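You operate a simulated robot arm through the tools that you are given. There is no shell and no other tool. Be economical: measure what you need, move in short steps, check, and stop when the job is done.

The job below is to be done with a simulated robot arm. You get a single attempt, and the scene is never put back.

TASK
Scrub the mud off the deck, drain the sump dry and turn the soap to 0.
Fine: green pad back on the deck, sump valve closed. Set down upright: green pad. What is to be rubbed or washed off counts as gone when no trace of it is left.
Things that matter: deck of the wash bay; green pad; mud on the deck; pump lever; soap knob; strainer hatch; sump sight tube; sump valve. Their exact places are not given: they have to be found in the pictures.

Only the result counts: the job must be done as asked and must still hold three seconds after the hand-in. Knocking over, shifting, dropping, spilling or breaking anything else fails it.

THE ROBOT
A 7-joint arm with a fingered hand on a trunk, on a base that drives. Base frame: it is fixed to the floor where the robot stands at the start and does not move with it; the origin is under the middle of the robot, x ahead of it, y to its left, z up; the surface under the hand at the start is at about z = 0.88. Readings come in m, degrees, newtons and seconds.
Its first joint turns from -115.0 to 115.0 degrees. Places, roughly: deck of the wash bay [0.5, 0.1, 0.9]; mud on the deck [0.8, 0.5, 0.9]; pump lever [0.6, 0.4, 1.1]; soap knob [0.7, 0.2, 1.1]; strainer hatch [0.5, 0.5, 0.9]; sump sight tube [0.4, 1.2, 0.6]; sump valve [0.4, 1, 0.6]. Payload 5 kg.
Tool frame: the origin (TCP) lies between the finger pads and is the grasp point; the fingertips stand 0.032 m ahead of it; z points along the fingers, y is the line along which they close. The gripper opens to 0.16 m. The gripper's body begins 0.089 m behind the TCP. The gripper is a hand of 4 fingers: y runs from the thumb to the fingers, the wrist lies at [0, 0, -0.267] in the tool frame.
Orientation is that of the tool frame in the base frame, as a unit quaternion [x, y, z, w]. With the fingers straight down and closing along the base's y, the tool's x points along the base's -x, its y along +y and its z along -z.

THE INTERFACE
- The arm moves only by the tool nudge_tool. Its argument "increments" is text: rows parted by semicolons, each of 6 numbers parted by spaces: the shift along the tool's x, y, z in m, then the turn, a rotation vector about the tool's x, y, z in degrees. In form: x y z ax ay az; .... A call has 1 to 20 rows; each row shifts and turns the commanded pose from where the row before left it, along the tool's axes as they then stand. Each row takes 0.2 s and may step no farther than 0.05 m and 8.6 degrees from the row before; otherwise, the whole call is refused. Where a pose cannot be reached the arm comes as near as it can. A force on the tool above 90 N (or 10 N above the force at the start of the call, whichever is more), or a blocked arm, ends the call early, and 0.2 s more pass. In this call time passes only in rows, and 0.2 s behind the last. It gives the time, the measured TCP pose, the force on the tool (base axes), the opening and the grip force at its end, in the units of the frame above (readings bear some noise), with the torque about the TCP (base axes, N m) and any sound that the robot's microphone picked up, and new pictures: "pictures" is both (left out), scene, wrist or none.
- Cameras (640 x 400 px; columns grow to the right, rows downward): "scene" is now at [0.0047, 0.2437, 1.824]; the picture's right is [0.54, -0.84, 0.00], its down [-0.66, -0.42, -0.62] and it looks along [0.53, 0.33, -0.78] (base axes); focal length 256 px, centre (320, 200). "wrist" rides on the gripper at [0.08, -0.004, -0.114] in the tool frame; the picture's right is [0.05, 1.00, 0.00], its down [-0.82, 0.04, -0.58] and it looks along [-0.58, 0.03, 0.82] (tool axes); focal length 265 px, centre (320, 200).
- slide_trunk(by): slides the trunk up (or, below 0, down) by that many m; the arm and the scene camera ride with it, the base frame stays. It gives what a move gives, with no picture.
- base_move(legs): drives the robot by 1 to 6 legs, each [ahead, turn to the left] in m and degrees, along the robot's own axes; the way and the turn of a leg run together, so that a leg with both is an arc; at most 1.5 m and 180 degrees a leg. The arm and the cameras ride along, it lands a little off, and it stops where it bumps. It gives what a move gives, and a new picture of the scene camera.
- set_fingers(finger1, finger2, finger3, thumb_bend): sets how far each is bent, from 0 (flat) to 100 (curled in); at 30 the hand is open as for a grip, at 70 the pads meet at the TCP. One left out holds its place. A second passes; each finger stops where it meets its share of the squeeze, and holds until it gets a number again. It is the only way to open and close the hand. It gives what a move gives, with no picture; readings hold the bend of each and the force on the fingers (four entries, about 0 where the hand has none), thumb and palm.
- head_to(pan, tilt): turns the head with the scene camera to pan (to the left, within 155 degrees either way) and tilt (down, from -29 to 69), counted from straight ahead of the robot. It gives what a move gives, and a new picture of the scene camera.
- measure_at(camera, pixels): for up to 12 pixels [column, row] of the newest picture of that camera ("zoom" is the newest enlarged one), the place [x, y, z] in the base frame of the surface seen there, good to about 0.002 m. No time passes.
- close_up(camera, box): a new picture of the part [left, top, right, bottom] of that camera's present view, enlarged. No time passes.
- sign_off(): hands the job in; it is judged then, once.

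Go step by step. Measure first, check grasps and placings, and put right what went wrong. The budget is 80 turns and 260 pictures, counting those below and the enlarged ones. Unless the task says otherwise, let go and move clear before handing in.

The tools are called after ">>>" by a JSON object that holds its "name" and its "arguments". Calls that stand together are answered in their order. nudge_tool: Moves the arm, as the interface text tells. Its arguments: {"type":"object","properties":{"increments":{"type":"string"},"pictures":{"type":"string","enum":["both","scene","wrist","none"]}},"required":["increments"]} The other tools are called the same way: slide_trunk (by) slides the trunk up or down; set_fingers (finger1, finger2, finger3, thumb_bend) moves the fingers one by one; base_move (legs) drives the base; head_to (pan, tilt) turns the head that bears the scene camera; measure_at (camera, pixels) gives the place of the surface under pixels of a picture; close_up (camera, box) takes an enlarged picture of a part of a camera's view; sign_off () hands the job in.

At the start:

```text
time: 0.0
position: [0.6099, 0.3658, 1.3006]
orientation: [0.0, 1.0, 0.0, 0.0]
contact_force: [-0.4, 0.0, 0.5]
ft_torque: [-0.03, 0.01, -0.01]
opening: 0.1599
grip_force: 0.0
shape: jaw
bend: [30.0, 30.0, 30.0, 30.0]
finger forces: [0.1, 0.1, 0.0, 0.0, 0.0, 0.0]
trunk travel left (down, up): [-0.675, 0.315]
robot x, y, heading: [-0.0011, 0.0006, 0.4]
head pan, tilt: [32.4, 51.4]
```

scene: 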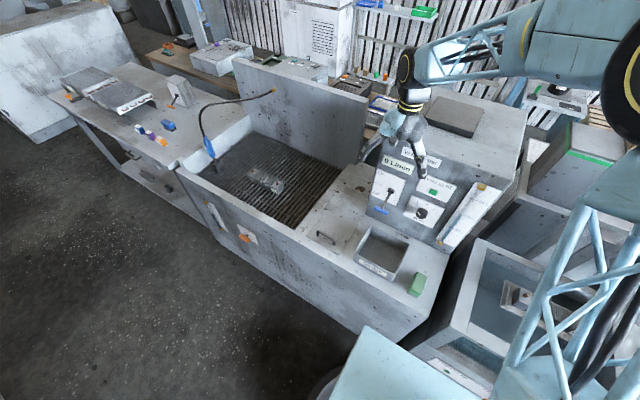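
wrist: 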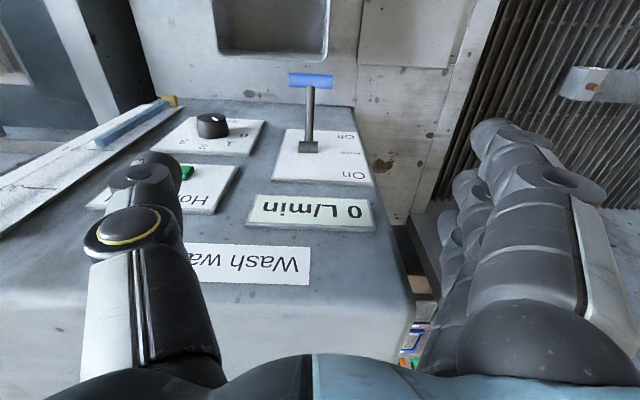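

The scene shows a wash bay with grating (around 270,180), a control panel (410,190), a green pad at (418,284) and a valve/sight tube on the front (245,235). I take close-ups to read the labels.

>>> {"name": "close_up", "arguments": {"camera": "scene", "box": [360, 130, 520, 230]}}

>>> {"name": "close_up", "arguments": {"camera": "scene", "box": [180, 180, 300, 255]}}

>>> {"name": "close_up", "arguments": {"camera": "scene", "box": [280, 200, 440, 300]}}

>>> {"name": "close_up", "arguments": {"camera": "scene", "box": [190, 90, 350, 190]}}

>>> {"name": "measure_at", "arguments": {"camera": "scene", "pixels": [[418, 284], [245, 235], [216, 215], [388, 200], [422, 213], [325, 238], [265, 182], [385, 250], [208, 150], [340, 220], [240, 200]]}}

```text
4.00 times, centred on (440, 180) of scene
```

zoom: 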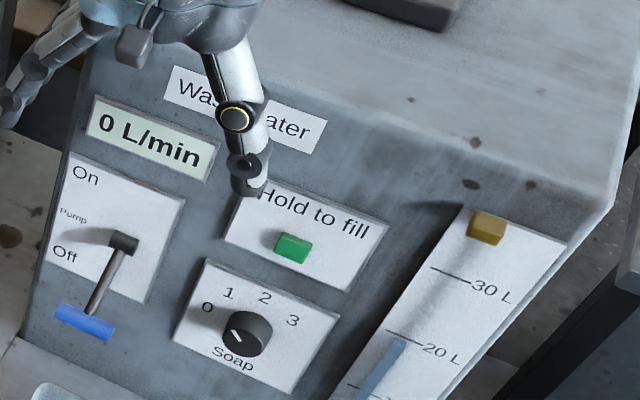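

```text
5.33 times, centred on (240, 218) of scene
```

zoom: 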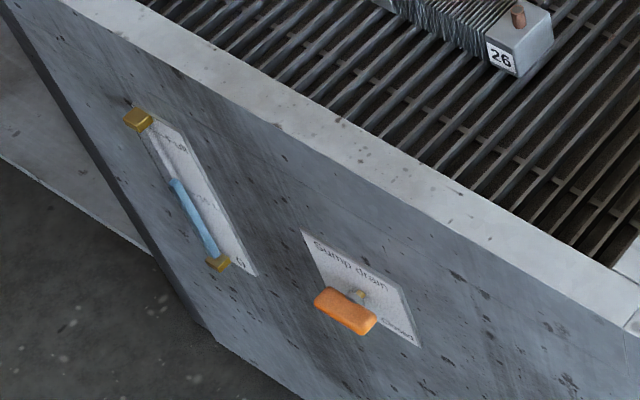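

```text
4.00 times, centred on (360, 250) of scene
```

zoom: 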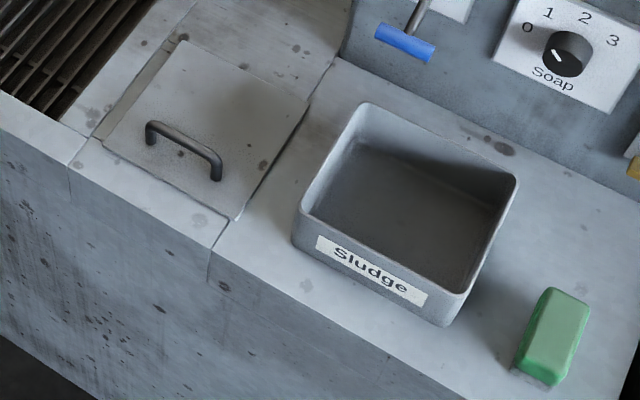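

```text
4.00 times, centred on (270, 140) of scene
```

zoom: 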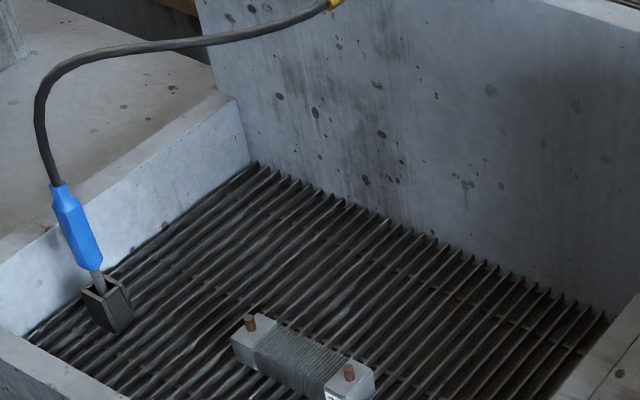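

```text
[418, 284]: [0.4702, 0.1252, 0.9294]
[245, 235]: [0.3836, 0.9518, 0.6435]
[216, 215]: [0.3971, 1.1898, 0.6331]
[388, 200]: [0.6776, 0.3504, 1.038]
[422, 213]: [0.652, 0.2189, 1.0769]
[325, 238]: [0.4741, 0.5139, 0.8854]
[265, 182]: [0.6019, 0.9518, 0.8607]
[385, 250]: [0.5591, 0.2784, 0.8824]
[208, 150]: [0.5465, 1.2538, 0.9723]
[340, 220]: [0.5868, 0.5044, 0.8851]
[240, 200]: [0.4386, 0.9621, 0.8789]
```

The lever is at Off, the soap pointer looks near 0-1 and the sump tube holds water. Next I look for the mud and read the soap pointer and drain labels more closely.

>>> {"name": "close_up", "arguments": {"camera": "scene", "box": [310, 140, 410, 240]}}

>>> {"name": "close_up", "arguments": {"camera": "scene", "box": [400, 190, 450, 235]}}

>>> {"name": "close_up", "arguments": {"camera": "wrist", "box": [150, 70, 450, 250]}}

>>> {"name": "measure_at", "arguments": {"camera": "wrist", "pixels": [[382, 162], [406, 105], [212, 122], [310, 80], [308, 145]]}}

>>> {"name": "close_up", "arguments": {"camera": "scene", "box": [195, 190, 265, 250]}}

```text
4.00 times, centred on (360, 190) of scene
```

zoom: 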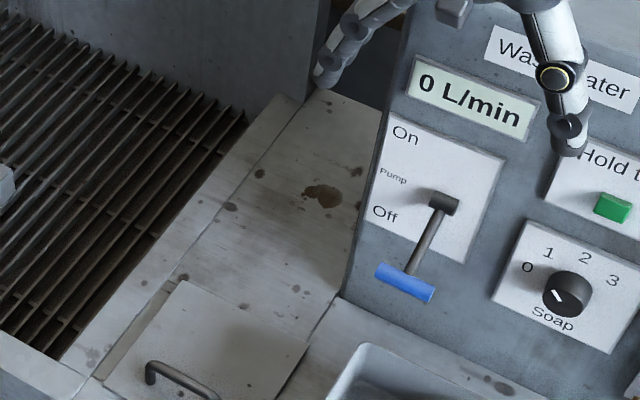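

```text
8.89 times, centred on (425, 212) of scene
```

zoom: 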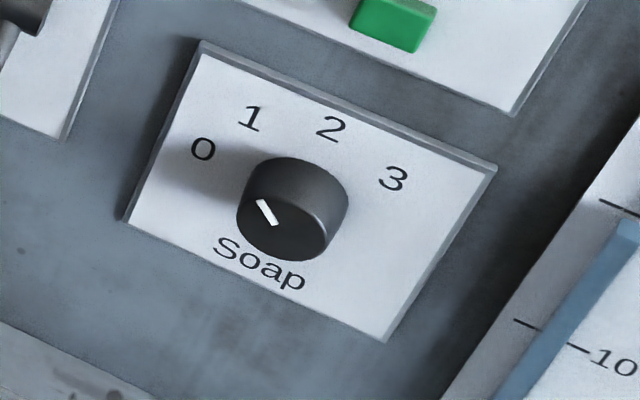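

```text
2.13 times, centred on (300, 160) of wrist
```

zoom: 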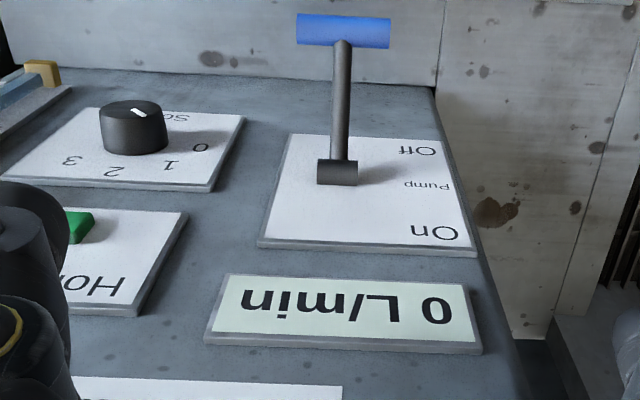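

```text
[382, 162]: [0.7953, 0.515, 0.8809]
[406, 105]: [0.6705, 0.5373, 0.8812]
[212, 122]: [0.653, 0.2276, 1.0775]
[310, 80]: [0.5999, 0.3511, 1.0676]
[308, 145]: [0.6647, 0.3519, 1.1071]
```

```text
6.67 times, centred on (230, 220) of scene
```

zoom: 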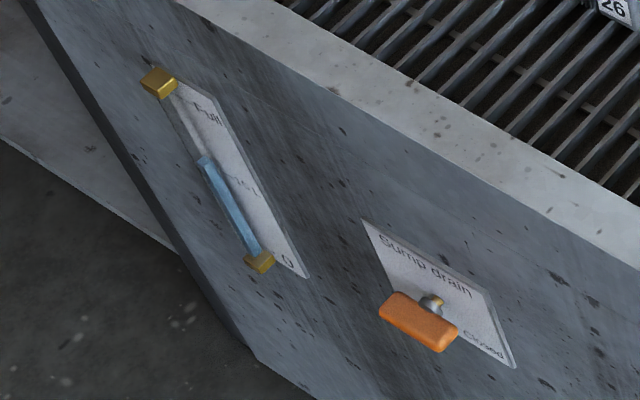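

The pointer on the soap knob seems to point to 1. I measure the numerals, the knob face and the plate for the geometry.

>>> {"name": "close_up", "arguments": {"camera": "scene", "box": [400, 190, 450, 235]}}

>>> {"name": "measure_at", "arguments": {"camera": "zoom", "pixels": [[203, 150], [250, 118], [330, 128], [393, 180], [258, 200], [275, 222], [282, 215], [245, 215], [320, 240], [285, 255], [140, 215], [380, 325]]}}

>>> {"name": "close_up", "arguments": {"camera": "scene", "box": [395, 255, 445, 305]}}

```text
8.89 times, centred on (425, 212) of scene
```

zoom: 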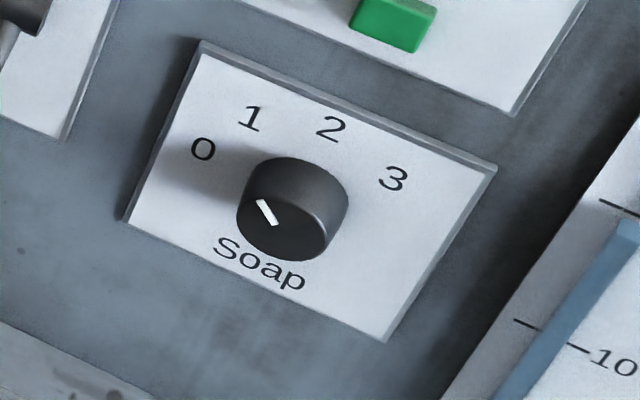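

```text
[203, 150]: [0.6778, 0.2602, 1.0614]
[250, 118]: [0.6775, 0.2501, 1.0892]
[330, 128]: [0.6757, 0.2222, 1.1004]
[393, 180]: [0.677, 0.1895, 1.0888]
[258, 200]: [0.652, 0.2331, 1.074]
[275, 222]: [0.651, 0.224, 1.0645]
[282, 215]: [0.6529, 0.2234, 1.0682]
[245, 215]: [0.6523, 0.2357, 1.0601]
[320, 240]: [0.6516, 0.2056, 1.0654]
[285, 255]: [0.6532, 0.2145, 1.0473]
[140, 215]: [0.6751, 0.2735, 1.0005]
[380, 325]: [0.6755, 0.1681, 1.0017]
```

```text
8.00 times, centred on (420, 280) of scene
```

zoom: 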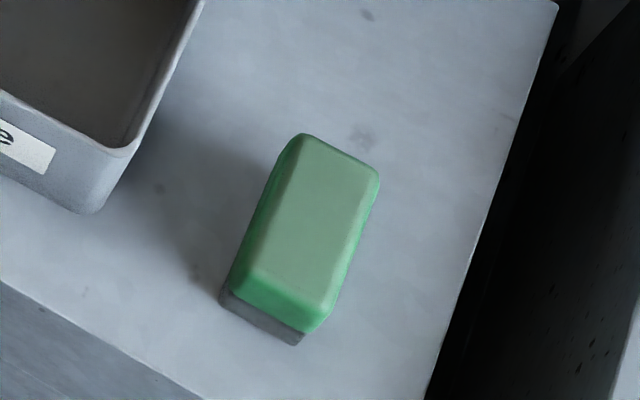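

The panel is a vertical plane at x≈0.677. The knob axis is near y≈0.22, z≈1.058 with the face at x≈0.652, the pointer sits at 1 (~45° left of up) and 0 sits at ~85°. I back off and tilt the hand to point at the panel.

>>> {"name": "nudge_tool", "arguments": {"increments": "0.03 -0.0365 0 0 0 0;0.03 -0.0365 0 0 0 0;0.02 -0.0365 0 0 0 0;0.02 -0.0365 0 0 0 0;0 0 0 0 -8.182 0;0 0 0 0 -8.182 0;0 0 0 0 -8.182 0;0 0 0 0 -8.182 0;0 0 0 0 -8.182 0;0 0 0 0 -8.182 0;0 0 0 0 -8.182 0;0 0 0 0 -8.182 0;0 0 0 0 -8.182 0;0 0 0 0 -8.182 0;0 0 0 0 -8.182 0"}}

>>> {"name": "set_fingers", "arguments": {"finger1": 52, "finger2": 52, "finger3": 52, "thumb_bend": 52}}

```text
time: 3.2
position: [0.5617, 0.2738, 1.3202]
orientation: [0.0, 0.707, 0.0, 0.707]
contact_force: [0.2, 0.6, 0.5]
ft_torque: [0.0, 0.0, -0.03]
opening: 0.1598
grip_force: 0.0
shape: jaw
bend: [30.0, 30.0, 30.0, 30.0]
finger forces: [0.0, 0.0, 0.1, 0.0, 0.0, 0.0]
out of reach, approached as far as the arm can: row 11, 12, 13, 14, 15
trunk travel left (down, up): [-0.675, 0.315]
robot x, y, heading: [0.0027, 0.0012, 0.1]
head pan, tilt: [32.4, 51.4]
```

scene: 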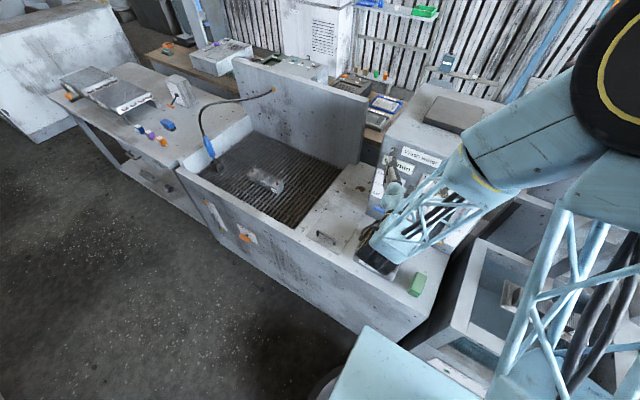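
wrist: 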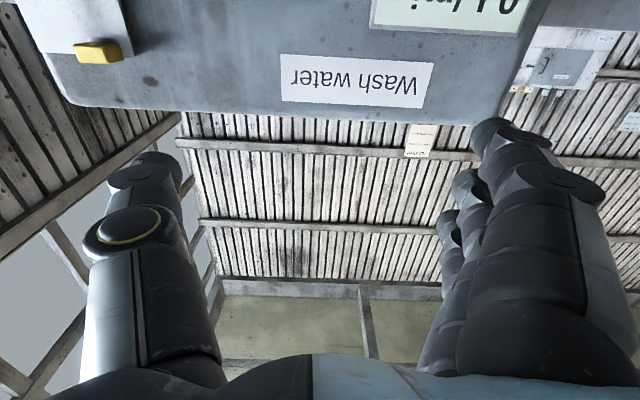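

```text
time: 4.2
position: [0.5612, 0.2727, 1.321]
orientation: [0.001, 0.707, 0.0, 0.707]
contact_force: [-0.2, -0.9, -0.1]
ft_torque: [-0.05, 0.0, 0.02]
opening: 0.0843
grip_force: 0.2
shape: fingers
bend: [52.0, 52.0, 52.0, 52.0]
finger forces: [0.0, 0.1, 0.0, 0.0, 0.0, 0.0]
trunk travel left (down, up): [-0.675, 0.315]
robot x, y, heading: [0.0033, 0.001, -0.0]
head pan, tilt: [32.4, 51.4]
```

The hand points at the panel, but the arm is cramped near its inner limit. I back the base off 0.25 m to gain room.

>>> {"name": "base_move", "arguments": {"legs": [[-0.25, 0]]}}

```text
time: 6.0
position: [0.311, 0.2743, 1.3219]
orientation: [0.0, 0.707, 0.0, 0.707]
contact_force: [-0.5, -0.1, 0.9]
ft_torque: [0.02, -0.03, 0.0]
opening: 0.0844
grip_force: 0.0
shape: fingers
bend: [52.0, 52.0, 52.0, 52.0]
finger forces: [0.0, 0.0, 0.1, 0.1, 0.1, 0.1]
trunk travel left (down, up): [-0.675, 0.315]
robot x, y, heading: [-0.2482, -0.0017, 0.1]
head pan, tilt: [32.4, 51.4]
```

scene: 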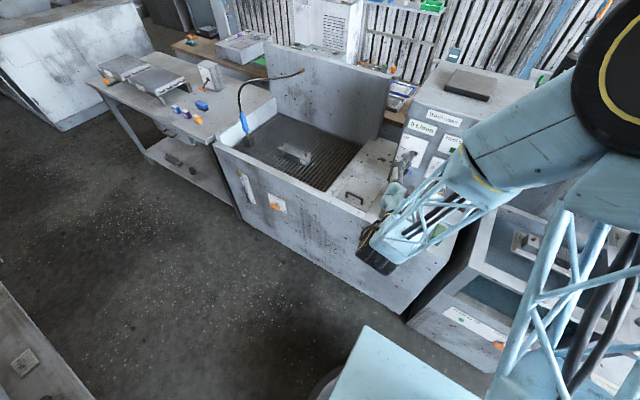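

Now I go to a standoff in front of the knob at (0.53, 0.22, 1.058).

>>> {"name": "nudge_tool", "arguments": {"increments": "0.03 -0.009 0.0365 0 0 0;0.03 -0.009 0.0365 0 0 0;0.04 -0.009 0.03 0 0 0;0.04 -0.009 0.03 0 0 0;0.04 -0.009 0.03 0 0 0;0.04 -0.009 0.03 0 0 0;0.044 0 0.026 0 0 0"}}

```text
refused: row 3 steps farther than a row can; nothing moved
```

>>> {"name": "nudge_tool", "arguments": {"increments": "0.033 -0.007 0.0275 0 0 0;0.033 -0.007 0.0275 0 0 0;0.033 -0.007 0.0275 0 0 0;0.033 -0.007 0.0275 0 0 0;0.033 -0.007 0.0275 0 0 0;0.033 -0.007 0.0275 0 0 0;0.033 -0.006 0.0275 0 0 0;0.033 -0.006 0.0275 0 0 0"}}

```text
time: 7.8
position: [0.5317, 0.2204, 1.0557]
orientation: [0.001, 0.707, 0.0, 0.707]
contact_force: [-0.1, 0.1, 0.1]
ft_torque: [0.0, -0.02, -0.01]
opening: 0.0842
grip_force: 0.0
shape: fingers
bend: [52.0, 52.0, 52.0, 52.0]
finger forces: [0.0, 0.0, 0.1, 0.0, 0.1, 0.1]
trunk travel left (down, up): [-0.675, 0.315]
robot x, y, heading: [-0.2525, 0.001, 0.1]
head pan, tilt: [32.4, 51.4]
```

scene: 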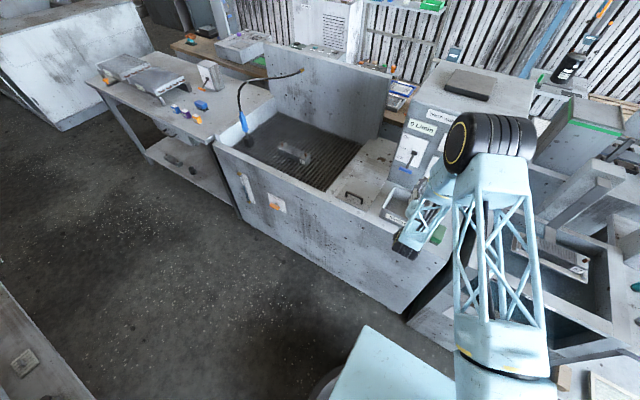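
wrist: 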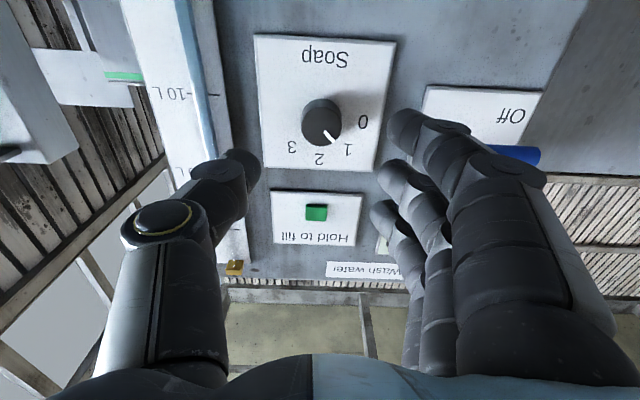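

The wrist view shows the knob at (322,120), centred, with its pointer at 1 and "0" directly to the side (~90°). I advance so the pads surround the knob.

>>> {"name": "nudge_tool", "arguments": {"increments": "-0.002 0 0.035 0 0 0;0 0 0.035 0 0 0;0 0 0.033 0 0 0"}}

>>> {"name": "set_fingers", "arguments": {"finger1": 52, "finger2": 66, "finger3": 52, "thumb_bend": 66}}

>>> {"name": "close_up", "arguments": {"camera": "wrist", "box": [200, 0, 440, 200]}}

```text
time: 8.6
position: [0.635, 0.2194, 1.0587]
orientation: [0.001, 0.707, 0.0, 0.707]
contact_force: [0.4, -0.6, 0.6]
ft_torque: [0.01, 0.03, -0.02]
opening: 0.084
grip_force: 0.1
shape: fingers
bend: [52.0, 52.0, 52.0, 52.0]
finger forces: [0.0, 0.0, 0.1, 0.1, 0.0, 0.0]
trunk travel left (down, up): [-0.675, 0.315]
robot x, y, heading: [-0.2517, 0.0022, -0.2]
head pan, tilt: [32.4, 51.4]
```

scene: 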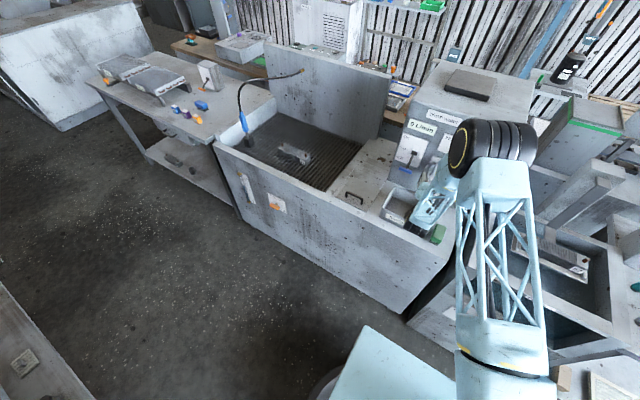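
wrist: 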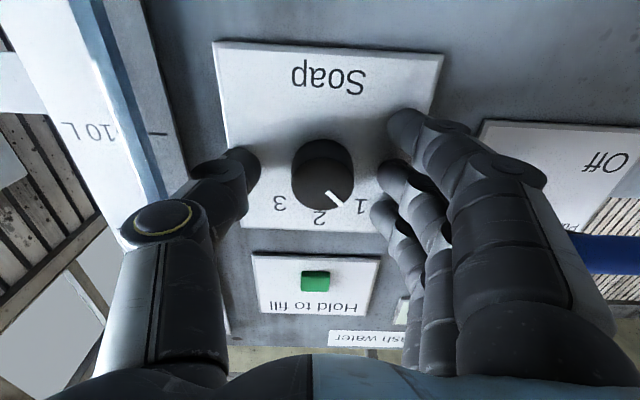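

```text
time: 9.6
position: [0.6342, 0.2184, 1.0582]
orientation: [-0.001, 0.707, 0.001, 0.707]
contact_force: [1.7, 0.0, 2.4]
ft_torque: [0.02, -0.02, 0.06]
opening: 0.0646
grip_force: 5.9
shape: fingers
bend: [52.0, 61.0, 52.0, 64.0]
finger forces: [0.1, 5.9, 0.0, 0.0, 5.7, 0.0]
trunk travel left (down, up): [-0.675, 0.315]
robot x, y, heading: [-0.2471, -0.0029, 0.1]
head pan, tilt: [32.4, 51.4]
```

```text
2.00 times, centred on (320, 100) of wrist
```

zoom: 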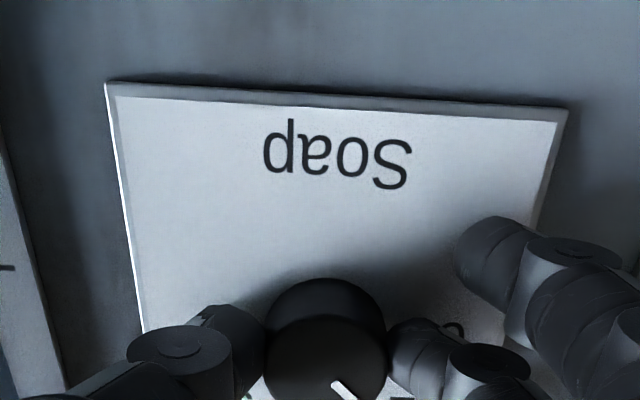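

The knob is held with about 6 N from both sides. I rotate the hand −45° about the tool z axis, which is counter-clockwise seen from the front.

>>> {"name": "nudge_tool", "arguments": {"increments": "0 0 0 0 0 -5.6;0 0 0 0 0 -5.6;0 0 0 0 0 -5.6;0 0 0 0 0 -5.6;0 0 0 0 0 -5.6;0 0 0 0 0 -5.6;0 0 0 0 0 -5.6;0 0 0 0 0 -5.6", "pictures": "wrist"}}

>>> {"name": "set_fingers", "arguments": {"finger2": 52, "thumb_bend": 52}}

>>> {"name": "nudge_tool", "arguments": {"increments": "0 0 -0.04 0 0 0;0 0 -0.04 0 0 0;0 0 -0.04 0 0 0", "pictures": "wrist"}}

```text
time: 11.4
position: [0.6345, 0.2183, 1.059]
orientation: [-0.27, 0.654, -0.27, 0.653]
contact_force: [2.3, -4.1, 2.0]
ft_torque: [-0.01, -0.05, -0.11]
opening: 0.066
grip_force: 6.1
shape: fingers
bend: [52.0, 61.0, 52.0, 64.0]
finger forces: [0.0, 4.1, 0.1, 0.0, 8.0, 0.0]
trunk travel left (down, up): [-0.675, 0.315]
robot x, y, heading: [-0.2542, -0.0012, 0.1]
head pan, tilt: [32.4, 51.4]
```

wrist: 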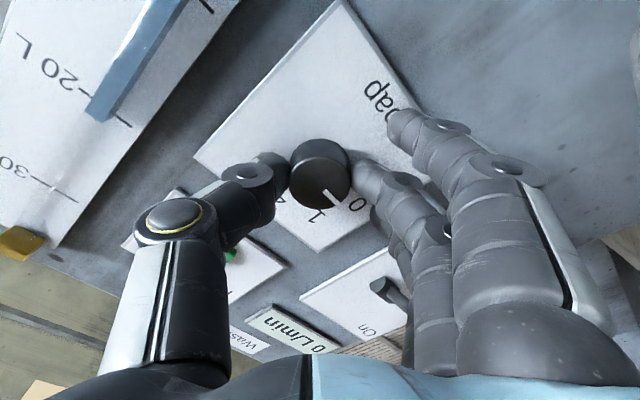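

```text
time: 12.4
position: [0.6348, 0.2205, 1.0593]
orientation: [-0.27, 0.653, -0.269, 0.654]
contact_force: [-0.5, -1.2, -0.2]
ft_torque: [-0.03, 0.02, 0.01]
opening: 0.083
grip_force: 0.1
shape: fingers
bend: [52.0, 52.0, 52.0, 52.0]
finger forces: [0.0, 0.0, 0.1, 0.0, 0.0, 0.0]
trunk travel left (down, up): [-0.675, 0.315]
robot x, y, heading: [-0.2493, -0.0014, 0.2]
head pan, tilt: [32.4, 51.4]
```

```text
time: 13.2
position: [0.5148, 0.2205, 1.0589]
orientation: [-0.27, 0.653, -0.269, 0.654]
contact_force: [-0.4, -0.2, -0.7]
ft_torque: [0.0, 0.01, -0.01]
opening: 0.0835
grip_force: 0.0
shape: fingers
bend: [52.0, 52.0, 52.0, 52.0]
finger forces: [0.0, 0.1, 0.1, 0.0, 0.0, 0.0]
trunk travel left (down, up): [-0.675, 0.315]
robot x, y, heading: [-0.2517, 0.0014, 0.0]
head pan, tilt: [32.4, 51.4]
```

wrist: 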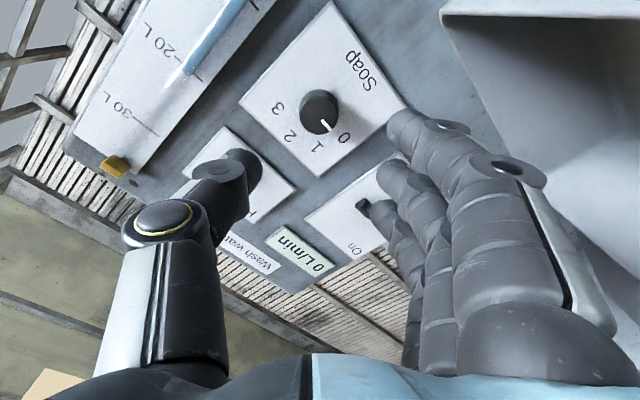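

The pointer now points toward 0; I zoom to check.

>>> {"name": "close_up", "arguments": {"camera": "wrist", "box": [260, 70, 380, 170]}}

>>> {"name": "measure_at", "arguments": {"camera": "zoom", "pixels": [[455, 372], [300, 408], [330, 270], [352, 310], [305, 220]]}}

```text
4.00 times, centred on (320, 120) of wrist
```

zoom: 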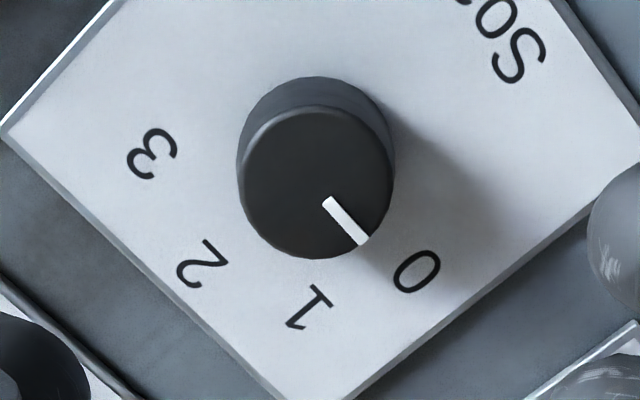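

```text
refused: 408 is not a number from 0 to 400
```

>>> {"name": "measure_at", "arguments": {"camera": "zoom", "pixels": [[330, 204], [362, 242], [416, 271], [308, 309], [202, 265], [152, 154], [245, 180], [388, 180], [316, 110], [316, 252]]}}

```text
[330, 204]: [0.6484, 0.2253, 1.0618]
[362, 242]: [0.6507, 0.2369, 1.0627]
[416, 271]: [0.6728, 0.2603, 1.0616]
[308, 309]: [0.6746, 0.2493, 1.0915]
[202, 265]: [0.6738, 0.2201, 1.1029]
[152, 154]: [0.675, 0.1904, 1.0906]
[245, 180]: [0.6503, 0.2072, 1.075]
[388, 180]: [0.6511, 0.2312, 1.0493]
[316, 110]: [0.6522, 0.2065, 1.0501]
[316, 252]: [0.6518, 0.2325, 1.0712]
```

The pointer measures about 85°, slightly short of 0 at about 89°. I regrip and add a small turn.

>>> {"name": "nudge_tool", "arguments": {"increments": "0 0 0.04 0 0 0;0 0 0.04 0 0 0;0 0 0.04 0 0 0", "pictures": "none"}}

>>> {"name": "set_fingers", "arguments": {"finger2": 66, "thumb_bend": 66}}

>>> {"name": "nudge_tool", "arguments": {"increments": "0 0 0 0 0 -3.5;0 0 0 0 0 -3.5;0 0 0 0 0 0", "pictures": "none"}}

>>> {"name": "set_fingers", "arguments": {"finger2": 52, "thumb_bend": 52}}

>>> {"name": "nudge_tool", "arguments": {"increments": "0 0 -0.04 0 0 0;0 0 -0.04 0 0 0;0 0 -0.04 0 0 0", "pictures": "wrist"}}

>>> {"name": "close_up", "arguments": {"camera": "wrist", "box": [260, 70, 380, 170]}}

```text
time: 14.0
position: [0.6338, 0.2193, 1.0594]
orientation: [-0.27, 0.654, -0.27, 0.654]
contact_force: [0.2, -0.2, 0.0]
ft_torque: [-0.02, 0.01, 0.01]
opening: 0.0835
grip_force: 0.0
shape: fingers
bend: [52.0, 52.0, 52.0, 52.0]
finger forces: [0.0, 0.1, 0.0, 0.0, 0.0, 0.0]
trunk travel left (down, up): [-0.675, 0.315]
robot x, y, heading: [-0.25, -0.0031, 0.1]
head pan, tilt: [32.4, 51.4]
```

```text
time: 15.0
position: [0.6336, 0.2201, 1.0592]
orientation: [-0.269, 0.653, -0.27, 0.654]
contact_force: [1.3, -0.4, 4.2]
ft_torque: [0.03, -0.13, 0.0]
opening: 0.0659
grip_force: 6.1
shape: fingers
bend: [52.0, 61.0, 52.0, 64.0]
finger forces: [0.0, 4.7, 0.1, 0.0, 7.7, 0.0]
trunk travel left (down, up): [-0.675, 0.315]
robot x, y, heading: [-0.2498, -0.0002, 0.0]
head pan, tilt: [32.4, 51.4]
```

```text
time: 15.8
position: [0.6339, 0.2184, 1.0586]
orientation: [-0.308, 0.636, -0.31, 0.636]
contact_force: [-0.4, -4.2, 1.9]
ft_torque: [0.15, -0.05, -0.11]
opening: 0.0663
grip_force: 6.8
shape: fingers
bend: [52.0, 62.0, 52.0, 64.0]
finger forces: [0.1, 4.2, 0.1, 0.0, 8.8, 0.0]
trunk travel left (down, up): [-0.675, 0.315]
robot x, y, heading: [-0.2496, -0.0002, -0.2]
head pan, tilt: [32.4, 51.4]
```

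```text
time: 16.8
position: [0.6346, 0.2197, 1.0588]
orientation: [-0.309, 0.636, -0.309, 0.636]
contact_force: [0.6, -0.4, 0.1]
ft_torque: [-0.01, -0.01, 0.04]
opening: 0.0833
grip_force: 0.1
shape: fingers
bend: [52.0, 52.0, 52.0, 52.0]
finger forces: [0.0, 0.0, 0.1, 0.0, 0.0, 0.1]
trunk travel left (down, up): [-0.675, 0.315]
robot x, y, heading: [-0.2478, 0.001, 0.1]
head pan, tilt: [32.4, 51.4]
```

```text
time: 17.6
position: [0.5126, 0.2197, 1.0612]
orientation: [-0.309, 0.636, -0.307, 0.637]
contact_force: [0.6, -0.3, -0.2]
ft_torque: [0.02, 0.04, 0.02]
opening: 0.0835
grip_force: 0.1
shape: fingers
bend: [52.0, 52.0, 52.0, 52.0]
finger forces: [0.1, 0.0, 0.1, 0.1, 0.0, 0.0]
trunk travel left (down, up): [-0.675, 0.315]
robot x, y, heading: [-0.2478, -0.0028, 0.1]
head pan, tilt: [32.4, 51.4]
```

wrist: 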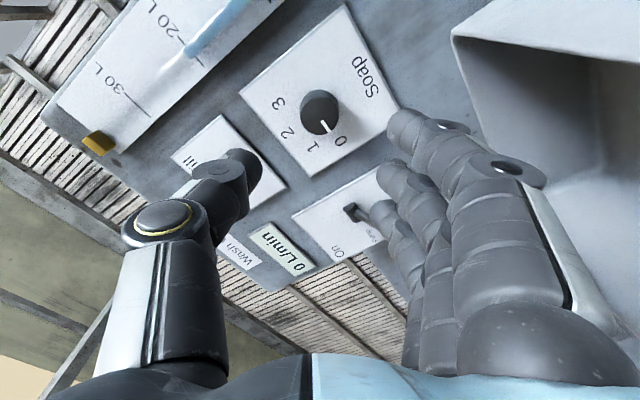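

```text
4.00 times, centred on (320, 120) of wrist
```

zoom: 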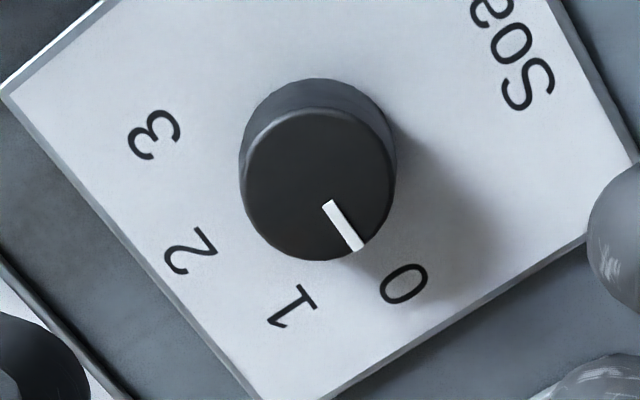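

The knob did not move relative to the panel despite the extra 7°, so it sits against its stop, or detent, at 0. Soap is done, so I turn the hand back to pointing down, above the deck.

>>> {"name": "nudge_tool", "arguments": {"increments": "0 0 0 0 0 7.43;0 0 0 0 0 7.43;0 0 0 0 0 7.43;0 0 0 0 0 7.43;0 0 0 0 0 7.43;0 0 0 0 0 7.43;0 0 0 0 0 7.43;-0.05 0 0 0 0 0;-0.05 0 0 0 0 0;0 0 0 0 8.182 0;0 0 0 0 8.182 0;0 0 0 0 8.182 0;0 0 0 0 8.182 0;0 0 0 0 8.182 0;0 0 0 0 8.182 0;0 0 0 0 8.182 0;0 0 0 0 8.182 0;0 0 0 0 8.182 0;0 0 0 0 8.182 0;0 0 0 0 8.182 0"}}

>>> {"name": "set_fingers", "arguments": {"finger1": 30, "finger2": 30, "finger3": 30, "thumb_bend": 30}}

```text
time: 21.8
position: [0.5146, 0.2191, 1.1576]
orientation: [0.0, 1.0, 0.002, -0.002]
contact_force: [1.1, 0.5, -0.4]
ft_torque: [0.03, 0.02, -0.01]
opening: 0.0833
grip_force: 0.1
shape: fingers
bend: [52.0, 52.0, 52.0, 52.0]
finger forces: [0.0, 0.0, 0.1, 0.0, 0.0, 0.0]
trunk travel left (down, up): [-0.675, 0.315]
robot x, y, heading: [-0.2562, -0.0002, 0.0]
head pan, tilt: [32.4, 51.4]
```

scene: 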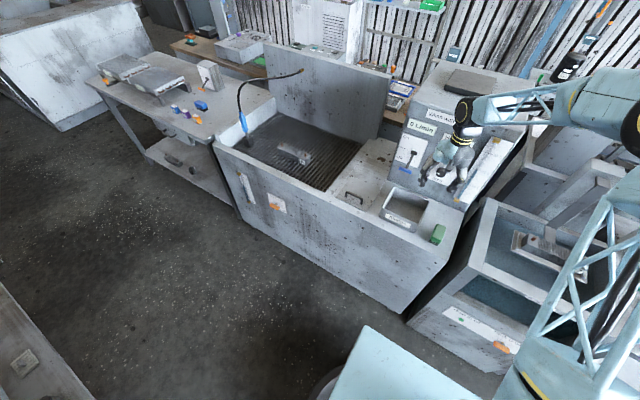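
wrist: 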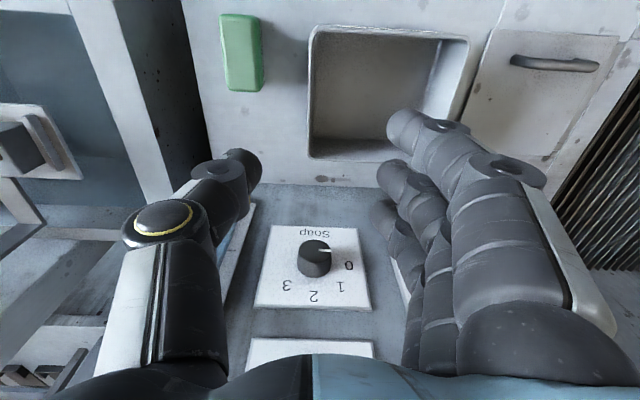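

```text
time: 22.8
position: [0.5143, 0.2211, 1.1601]
orientation: [0.0, 1.0, 0.002, 0.0]
contact_force: [-0.7, 0.2, -0.3]
ft_torque: [0.02, 0.0, 0.01]
opening: 0.1699
grip_force: 0.0
shape: fingers
bend: [30.0, 30.0, 30.0, 30.0]
finger forces: [0.0, 0.0, 0.0, 0.1, 0.0, 0.1]
trunk travel left (down, up): [-0.675, 0.315]
robot x, y, heading: [-0.2495, -0.0014, 0.2]
head pan, tilt: [32.4, 51.4]
```

The pad shows at (242,52) in the wrist view with its long axis nearly along x, and the knob still points at 0. I measure the pad and its surroundings.

>>> {"name": "measure_at", "arguments": {"camera": "wrist", "pixels": [[223, 18], [256, 20], [226, 85], [260, 85], [242, 52], [310, 40], [310, 150], [465, 45], [200, 60], [290, 60], [540, 62], [480, 100]]}}

>>> {"name": "close_up", "arguments": {"camera": "wrist", "box": [180, 0, 340, 100]}}

>>> {"name": "close_up", "arguments": {"camera": "scene", "box": [340, 120, 460, 210]}}

```text
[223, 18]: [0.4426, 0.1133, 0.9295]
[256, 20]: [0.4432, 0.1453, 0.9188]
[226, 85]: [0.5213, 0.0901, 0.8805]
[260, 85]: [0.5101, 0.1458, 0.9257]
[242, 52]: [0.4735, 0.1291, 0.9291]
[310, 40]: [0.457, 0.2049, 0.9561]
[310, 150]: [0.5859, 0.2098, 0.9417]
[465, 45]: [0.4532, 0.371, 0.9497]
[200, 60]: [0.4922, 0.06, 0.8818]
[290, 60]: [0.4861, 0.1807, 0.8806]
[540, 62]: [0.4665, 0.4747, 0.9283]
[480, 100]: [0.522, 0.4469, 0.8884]
```

```text
4.00 times, centred on (260, 50) of wrist
```

zoom: 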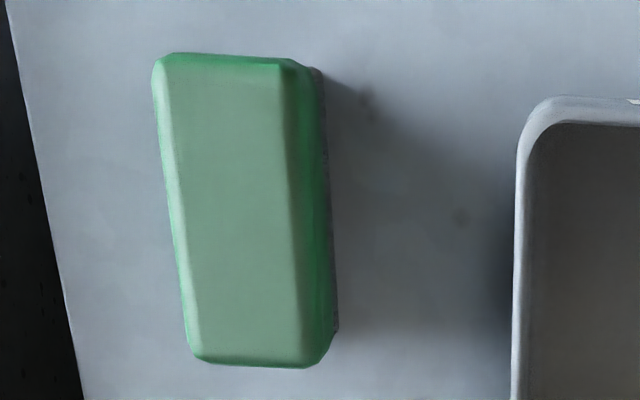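

```text
4.44 times, centred on (400, 165) of scene
```

zoom: 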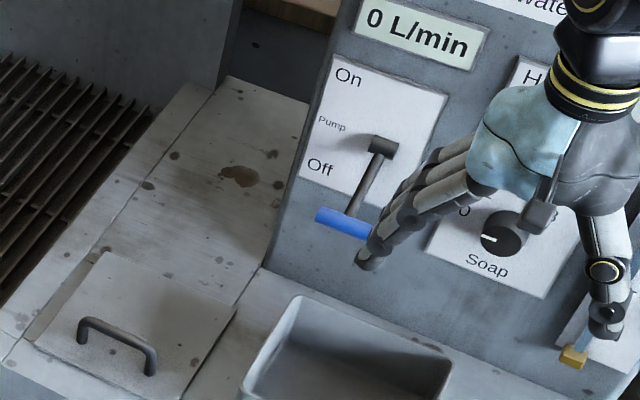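

The pad is centred at about (0.477, 0.129), spans z 0.88–0.93 and is ~0.047 wide. The tray rim stands at y≈0.205, so I partly close the hand before lowering over the pad.

>>> {"name": "set_fingers", "arguments": {"finger1": 52, "finger2": 52, "finger3": 52, "thumb_bend": 50}}

>>> {"name": "nudge_tool", "arguments": {"increments": "0.0125 -0.031 0 0 0 0;0.0125 -0.031 0 0 0 0;0.0125 -0.031 0 0 0 0;0 0 0.045 0 0 0;0 0 0.045 0 0 0;0 0 0.045 0 0 0"}}

>>> {"name": "measure_at", "arguments": {"camera": "scene", "pixels": [[395, 155], [384, 150], [380, 175], [405, 160], [378, 120], [330, 90], [365, 140], [350, 170], [330, 170]]}}

```text
time: 23.8
position: [0.514, 0.2196, 1.1588]
orientation: [-0.001, 1.0, 0.001, 0.0]
contact_force: [0.5, -0.2, -0.2]
ft_torque: [0.0, 0.0, 0.01]
opening: 0.0882
grip_force: 0.1
shape: fingers
bend: [52.0, 52.0, 52.0, 50.0]
finger forces: [0.1, 0.0, 0.1, 0.0, 0.0, 0.0]
trunk travel left (down, up): [-0.675, 0.315]
robot x, y, heading: [-0.254, -0.0004, 0.1]
head pan, tilt: [32.4, 51.4]
```

```text
time: 25.2
position: [0.4778, 0.1269, 1.0226]
orientation: [0.0, 1.0, 0.002, -0.001]
contact_force: [0.5, 0.2, -1.1]
ft_torque: [-0.01, 0.01, 0.02]
opening: 0.0881
grip_force: 0.0
shape: fingers
bend: [52.0, 52.0, 52.0, 50.0]
finger forces: [0.0, 0.0, 0.0, 0.1, 0.0, 0.0]
trunk travel left (down, up): [-0.675, 0.315]
robot x, y, heading: [-0.2481, 0.0012, 0.0]
head pan, tilt: [32.4, 51.4]
```

scene: 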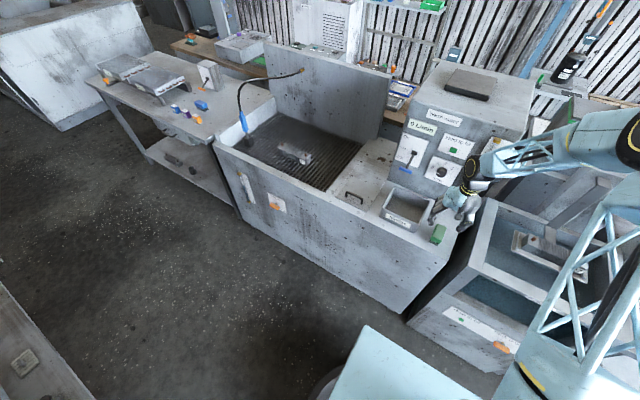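
wrist: 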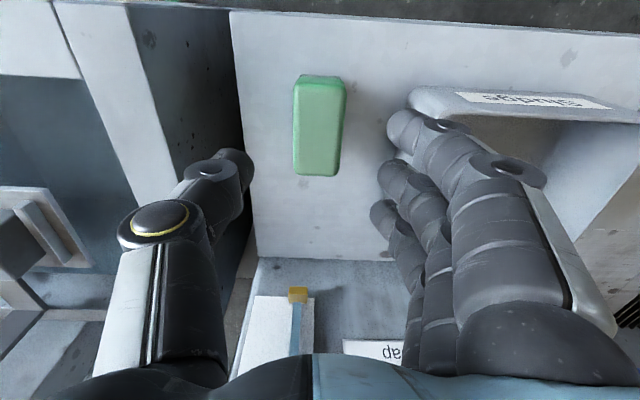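

```text
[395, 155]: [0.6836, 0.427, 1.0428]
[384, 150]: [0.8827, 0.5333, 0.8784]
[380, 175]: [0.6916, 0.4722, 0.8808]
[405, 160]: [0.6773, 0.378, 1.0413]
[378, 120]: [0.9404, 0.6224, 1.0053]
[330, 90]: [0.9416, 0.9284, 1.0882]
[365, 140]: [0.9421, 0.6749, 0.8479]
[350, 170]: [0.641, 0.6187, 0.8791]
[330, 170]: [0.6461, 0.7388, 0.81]
```

The view is aligned, with the pad at (320,125) midway between thumb and fingers. I pull the fingers in a little to stay clear of the tray, then lower.

>>> {"name": "set_fingers", "arguments": {"finger1": 55, "finger2": 55, "finger3": 55, "thumb_bend": 51}}

>>> {"name": "nudge_tool", "arguments": {"increments": "0 0 0.03 0 0 0;0 0 0.03 0 0 0", "pictures": "wrist"}}

```text
time: 26.2
position: [0.478, 0.127, 1.023]
orientation: [0.0, 1.0, 0.003, 0.0]
contact_force: [0.4, -0.9, -0.5]
ft_torque: [-0.01, -0.03, 0.0]
opening: 0.0802
grip_force: 0.1
shape: fingers
bend: [55.0, 55.0, 55.0, 51.0]
finger forces: [0.1, 0.0, 0.0, 0.0, 0.0, 0.1]
trunk travel left (down, up): [-0.675, 0.315]
robot x, y, heading: [-0.2493, -0.001, 0.1]
head pan, tilt: [32.4, 51.4]
```

```text
time: 26.8
position: [0.4767, 0.1289, 0.9635]
orientation: [0.0, 1.0, 0.003, 0.0]
contact_force: [0.0, -0.5, -0.3]
ft_torque: [-0.03, 0.04, 0.0]
opening: 0.0803
grip_force: 0.1
shape: fingers
bend: [55.0, 55.0, 55.0, 51.0]
finger forces: [0.1, 0.0, 0.0, 0.0, 0.1, 0.0]
trunk travel left (down, up): [-0.675, 0.315]
robot x, y, heading: [-0.2514, 0.0013, 0.1]
head pan, tilt: [32.4, 51.4]
```

wrist: 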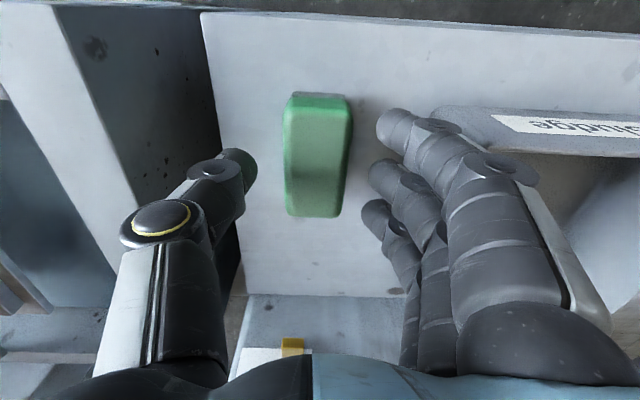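

The fingers clear the tray edge, so I descend the remaining 0.042 m and grip.

>>> {"name": "nudge_tool", "arguments": {"increments": "0 0 0.021 0 0 0;0 0 0.021 0 0 0", "pictures": "wrist"}}

>>> {"name": "set_fingers", "arguments": {"finger1": 68, "finger2": 68, "finger3": 68, "thumb_bend": 68}}

```text
time: 27.4
position: [0.4763, 0.1277, 0.9215]
orientation: [0.0, 1.0, 0.002, 0.0]
contact_force: [0.1, -0.7, 0.9]
ft_torque: [0.02, 0.01, 0.02]
opening: 0.0806
grip_force: 0.0
shape: fingers
bend: [55.0, 55.0, 55.0, 51.0]
finger forces: [0.0, 0.1, 0.0, 0.0, 0.0, 0.0]
trunk travel left (down, up): [-0.675, 0.315]
robot x, y, heading: [-0.248, 0.0043, 0.3]
head pan, tilt: [32.4, 51.4]
```

wrist: 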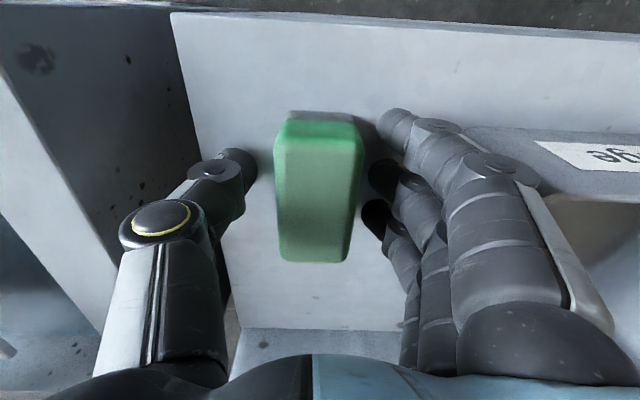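

```text
time: 28.4
position: [0.4767, 0.1278, 0.921]
orientation: [0.0, 1.0, 0.001, 0.001]
contact_force: [0.2, -0.3, -0.2]
ft_torque: [0.02, 0.0, 0.0]
opening: 0.052
grip_force: 18.7
shape: fingers
bend: [64.0, 64.0, 64.0, 62.0]
finger forces: [5.9, 6.1, 6.2, 0.0, 18.2, 0.0]
trunk travel left (down, up): [-0.675, 0.315]
robot x, y, heading: [-0.2511, 0.0018, -0.0]
head pan, tilt: [32.4, 51.4]
```

The pad is gripped firmly (18 N). I lift it, then move the base about 0.5 m to the left so the arm can reach the mud straight past the panel.

>>> {"name": "nudge_tool", "arguments": {"increments": "0 0 -0.045 0 0 0;0 0 -0.045 0 0 0;0 0 -0.045 0 0 0;0 0 -0.045 0 0 0;0 0 -0.045 0 0 0", "pictures": "wrist"}}

>>> {"name": "base_move", "arguments": {"legs": [[0, 90], [0.5, 0], [0, -90]]}}

```text
time: 29.6
position: [0.4751, 0.1266, 1.1474]
orientation: [0.0, 1.0, 0.001, 0.001]
contact_force: [-1.0, 0.2, -1.8]
ft_torque: [0.0, -0.02, 0.01]
opening: 0.052
grip_force: 18.9
shape: fingers
bend: [64.0, 64.0, 64.0, 62.0]
finger forces: [6.0, 6.1, 6.2, 0.0, 18.3, 0.0]
trunk travel left (down, up): [-0.675, 0.315]
robot x, y, heading: [-0.2455, -0.0018, 0.1]
head pan, tilt: [32.4, 51.4]
```

wrist: 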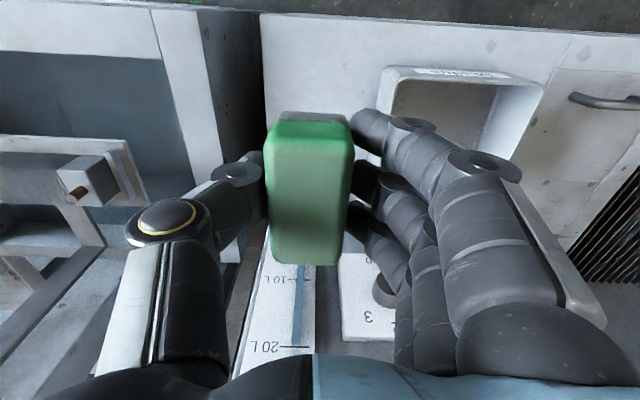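

```text
time: 40.6
position: [0.4752, 0.6201, 1.1469]
orientation: [0.005, 1.0, 0.002, 0.001]
contact_force: [-0.7, -1.1, -1.4]
ft_torque: [0.02, 0.02, 0.01]
opening: 0.0521
grip_force: 17.9
shape: fingers
bend: [64.0, 64.0, 64.0, 62.0]
finger forces: [5.9, 6.0, 6.0, 0.1, 17.9, 0.1]
trunk travel left (down, up): [-0.675, 0.315]
robot x, y, heading: [-0.2511, 0.5014, -0.4]
head pan, tilt: [32.4, 51.4]
```

scene: 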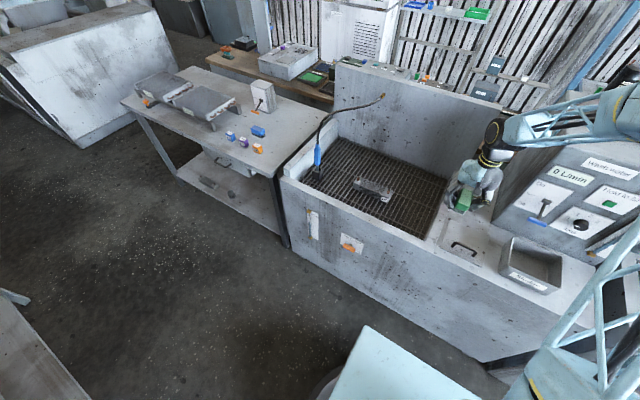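

The base is now at y≈0.50 with the pad in hand. I drive ahead 0.2 m, turn the hand by 90° (camera side away from the panel) and aim the head at the deck.

>>> {"name": "base_move", "arguments": {"legs": [[0.2, 0]]}}

>>> {"name": "nudge_tool", "arguments": {"increments": "0 0 0 0 0 8.182;0 0 0 0 0 8.182;0 0 0 0 0 8.182;0 0 0 0 0 8.182;0 0 0 0 0 8.182;0 0 0 0 0 8.182;0 0 0 0 0 8.182;0 0 0 0 0 8.182;0 0 0 0 0 8.182;0 0 0 0 0 8.182;0 0 0 0 0 8.182", "pictures": "wrist"}}

>>> {"name": "head_to", "arguments": {"pan": -2, "tilt": 45}}

```text
time: 42.2
position: [0.6759, 0.6184, 1.1453]
orientation: [0.005, 1.0, 0.002, -0.001]
contact_force: [-0.3, 0.0, -2.1]
ft_torque: [0.02, 0.04, -0.01]
opening: 0.0516
grip_force: 18.1
shape: fingers
bend: [64.0, 64.0, 64.0, 62.0]
finger forces: [5.9, 6.0, 6.0, 0.0, 17.9, 0.0]
trunk travel left (down, up): [-0.675, 0.315]
robot x, y, heading: [-0.0527, 0.4991, -0.6]
head pan, tilt: [32.4, 51.4]
```

scene: 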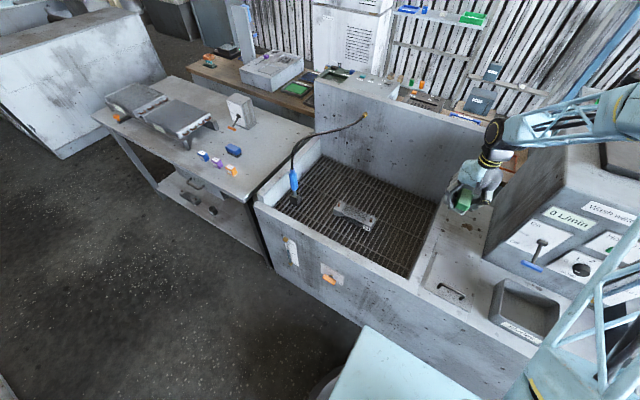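

```text
time: 44.6
position: [0.6747, 0.6186, 1.147]
orientation: [0.712, 0.702, 0.001, -0.002]
contact_force: [0.0, 0.2, -0.5]
ft_torque: [0.02, -0.01, 0.0]
opening: 0.0517
grip_force: 18.1
shape: fingers
bend: [64.0, 64.0, 64.0, 62.0]
finger forces: [5.9, 6.0, 6.1, 0.0, 17.9, 0.0]
trunk travel left (down, up): [-0.675, 0.315]
robot x, y, heading: [-0.05, 0.5019, -0.2]
head pan, tilt: [32.4, 51.4]
```

wrist: 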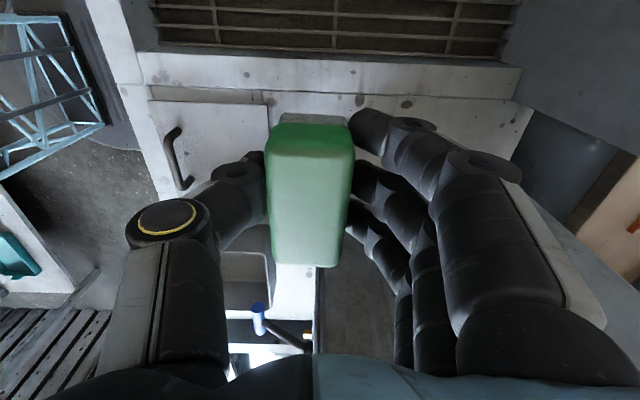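

```text
time: 45.6
position: [0.674, 0.6175, 1.1469]
orientation: [0.711, 0.703, 0.002, -0.002]
contact_force: [0.6, -0.1, -1.2]
ft_torque: [0.02, 0.0, -0.01]
opening: 0.0516
grip_force: 17.5
shape: fingers
bend: [64.0, 64.0, 64.0, 62.0]
finger forces: [5.9, 6.0, 6.0, 0.0, 17.9, 0.1]
trunk travel left (down, up): [-0.675, 0.315]
robot x, y, heading: [-0.0508, 0.4983, -0.5]
head pan, tilt: [-2.0, 45.0]
```

scene: 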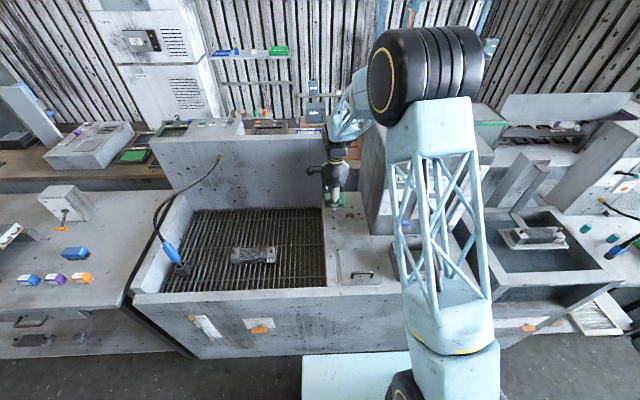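

The arm partly hides the deck strip, so I zoom in near the pad to find the mud.

>>> {"name": "close_up", "arguments": {"camera": "scene", "box": [310, 170, 400, 250]}}

>>> {"name": "measure_at", "arguments": {"camera": "scene", "pixels": [[345, 215], [360, 215], [334, 207], [440, 150]]}}

```text
5.00 times, centred on (355, 210) of scene
```

zoom: 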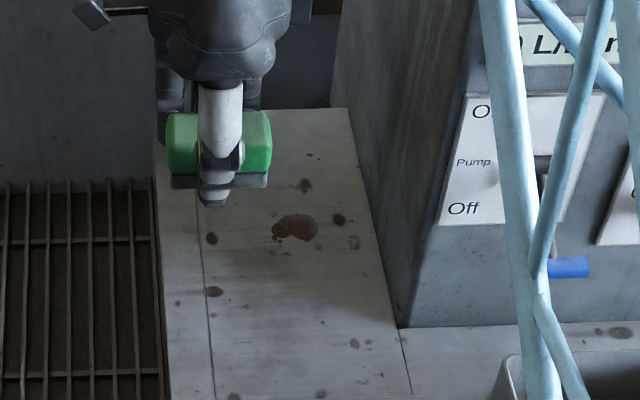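

```text
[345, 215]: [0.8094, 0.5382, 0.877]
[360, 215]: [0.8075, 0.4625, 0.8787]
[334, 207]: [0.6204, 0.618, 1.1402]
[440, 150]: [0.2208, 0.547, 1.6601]
```

>>> {"name": "measure_at", "arguments": {"camera": "zoom", "pixels": [[272, 230], [295, 228], [318, 230], [296, 213], [296, 242], [338, 220], [303, 185], [211, 238], [202, 180], [185, 180], [265, 182]]}}

```text
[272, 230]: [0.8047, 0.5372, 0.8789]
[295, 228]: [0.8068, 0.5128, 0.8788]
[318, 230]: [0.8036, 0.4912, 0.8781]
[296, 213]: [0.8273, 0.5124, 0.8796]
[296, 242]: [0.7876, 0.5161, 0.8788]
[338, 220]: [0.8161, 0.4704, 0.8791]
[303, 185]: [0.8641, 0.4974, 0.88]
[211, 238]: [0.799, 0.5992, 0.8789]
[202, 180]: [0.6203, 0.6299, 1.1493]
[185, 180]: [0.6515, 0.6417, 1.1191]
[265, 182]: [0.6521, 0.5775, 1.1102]
```

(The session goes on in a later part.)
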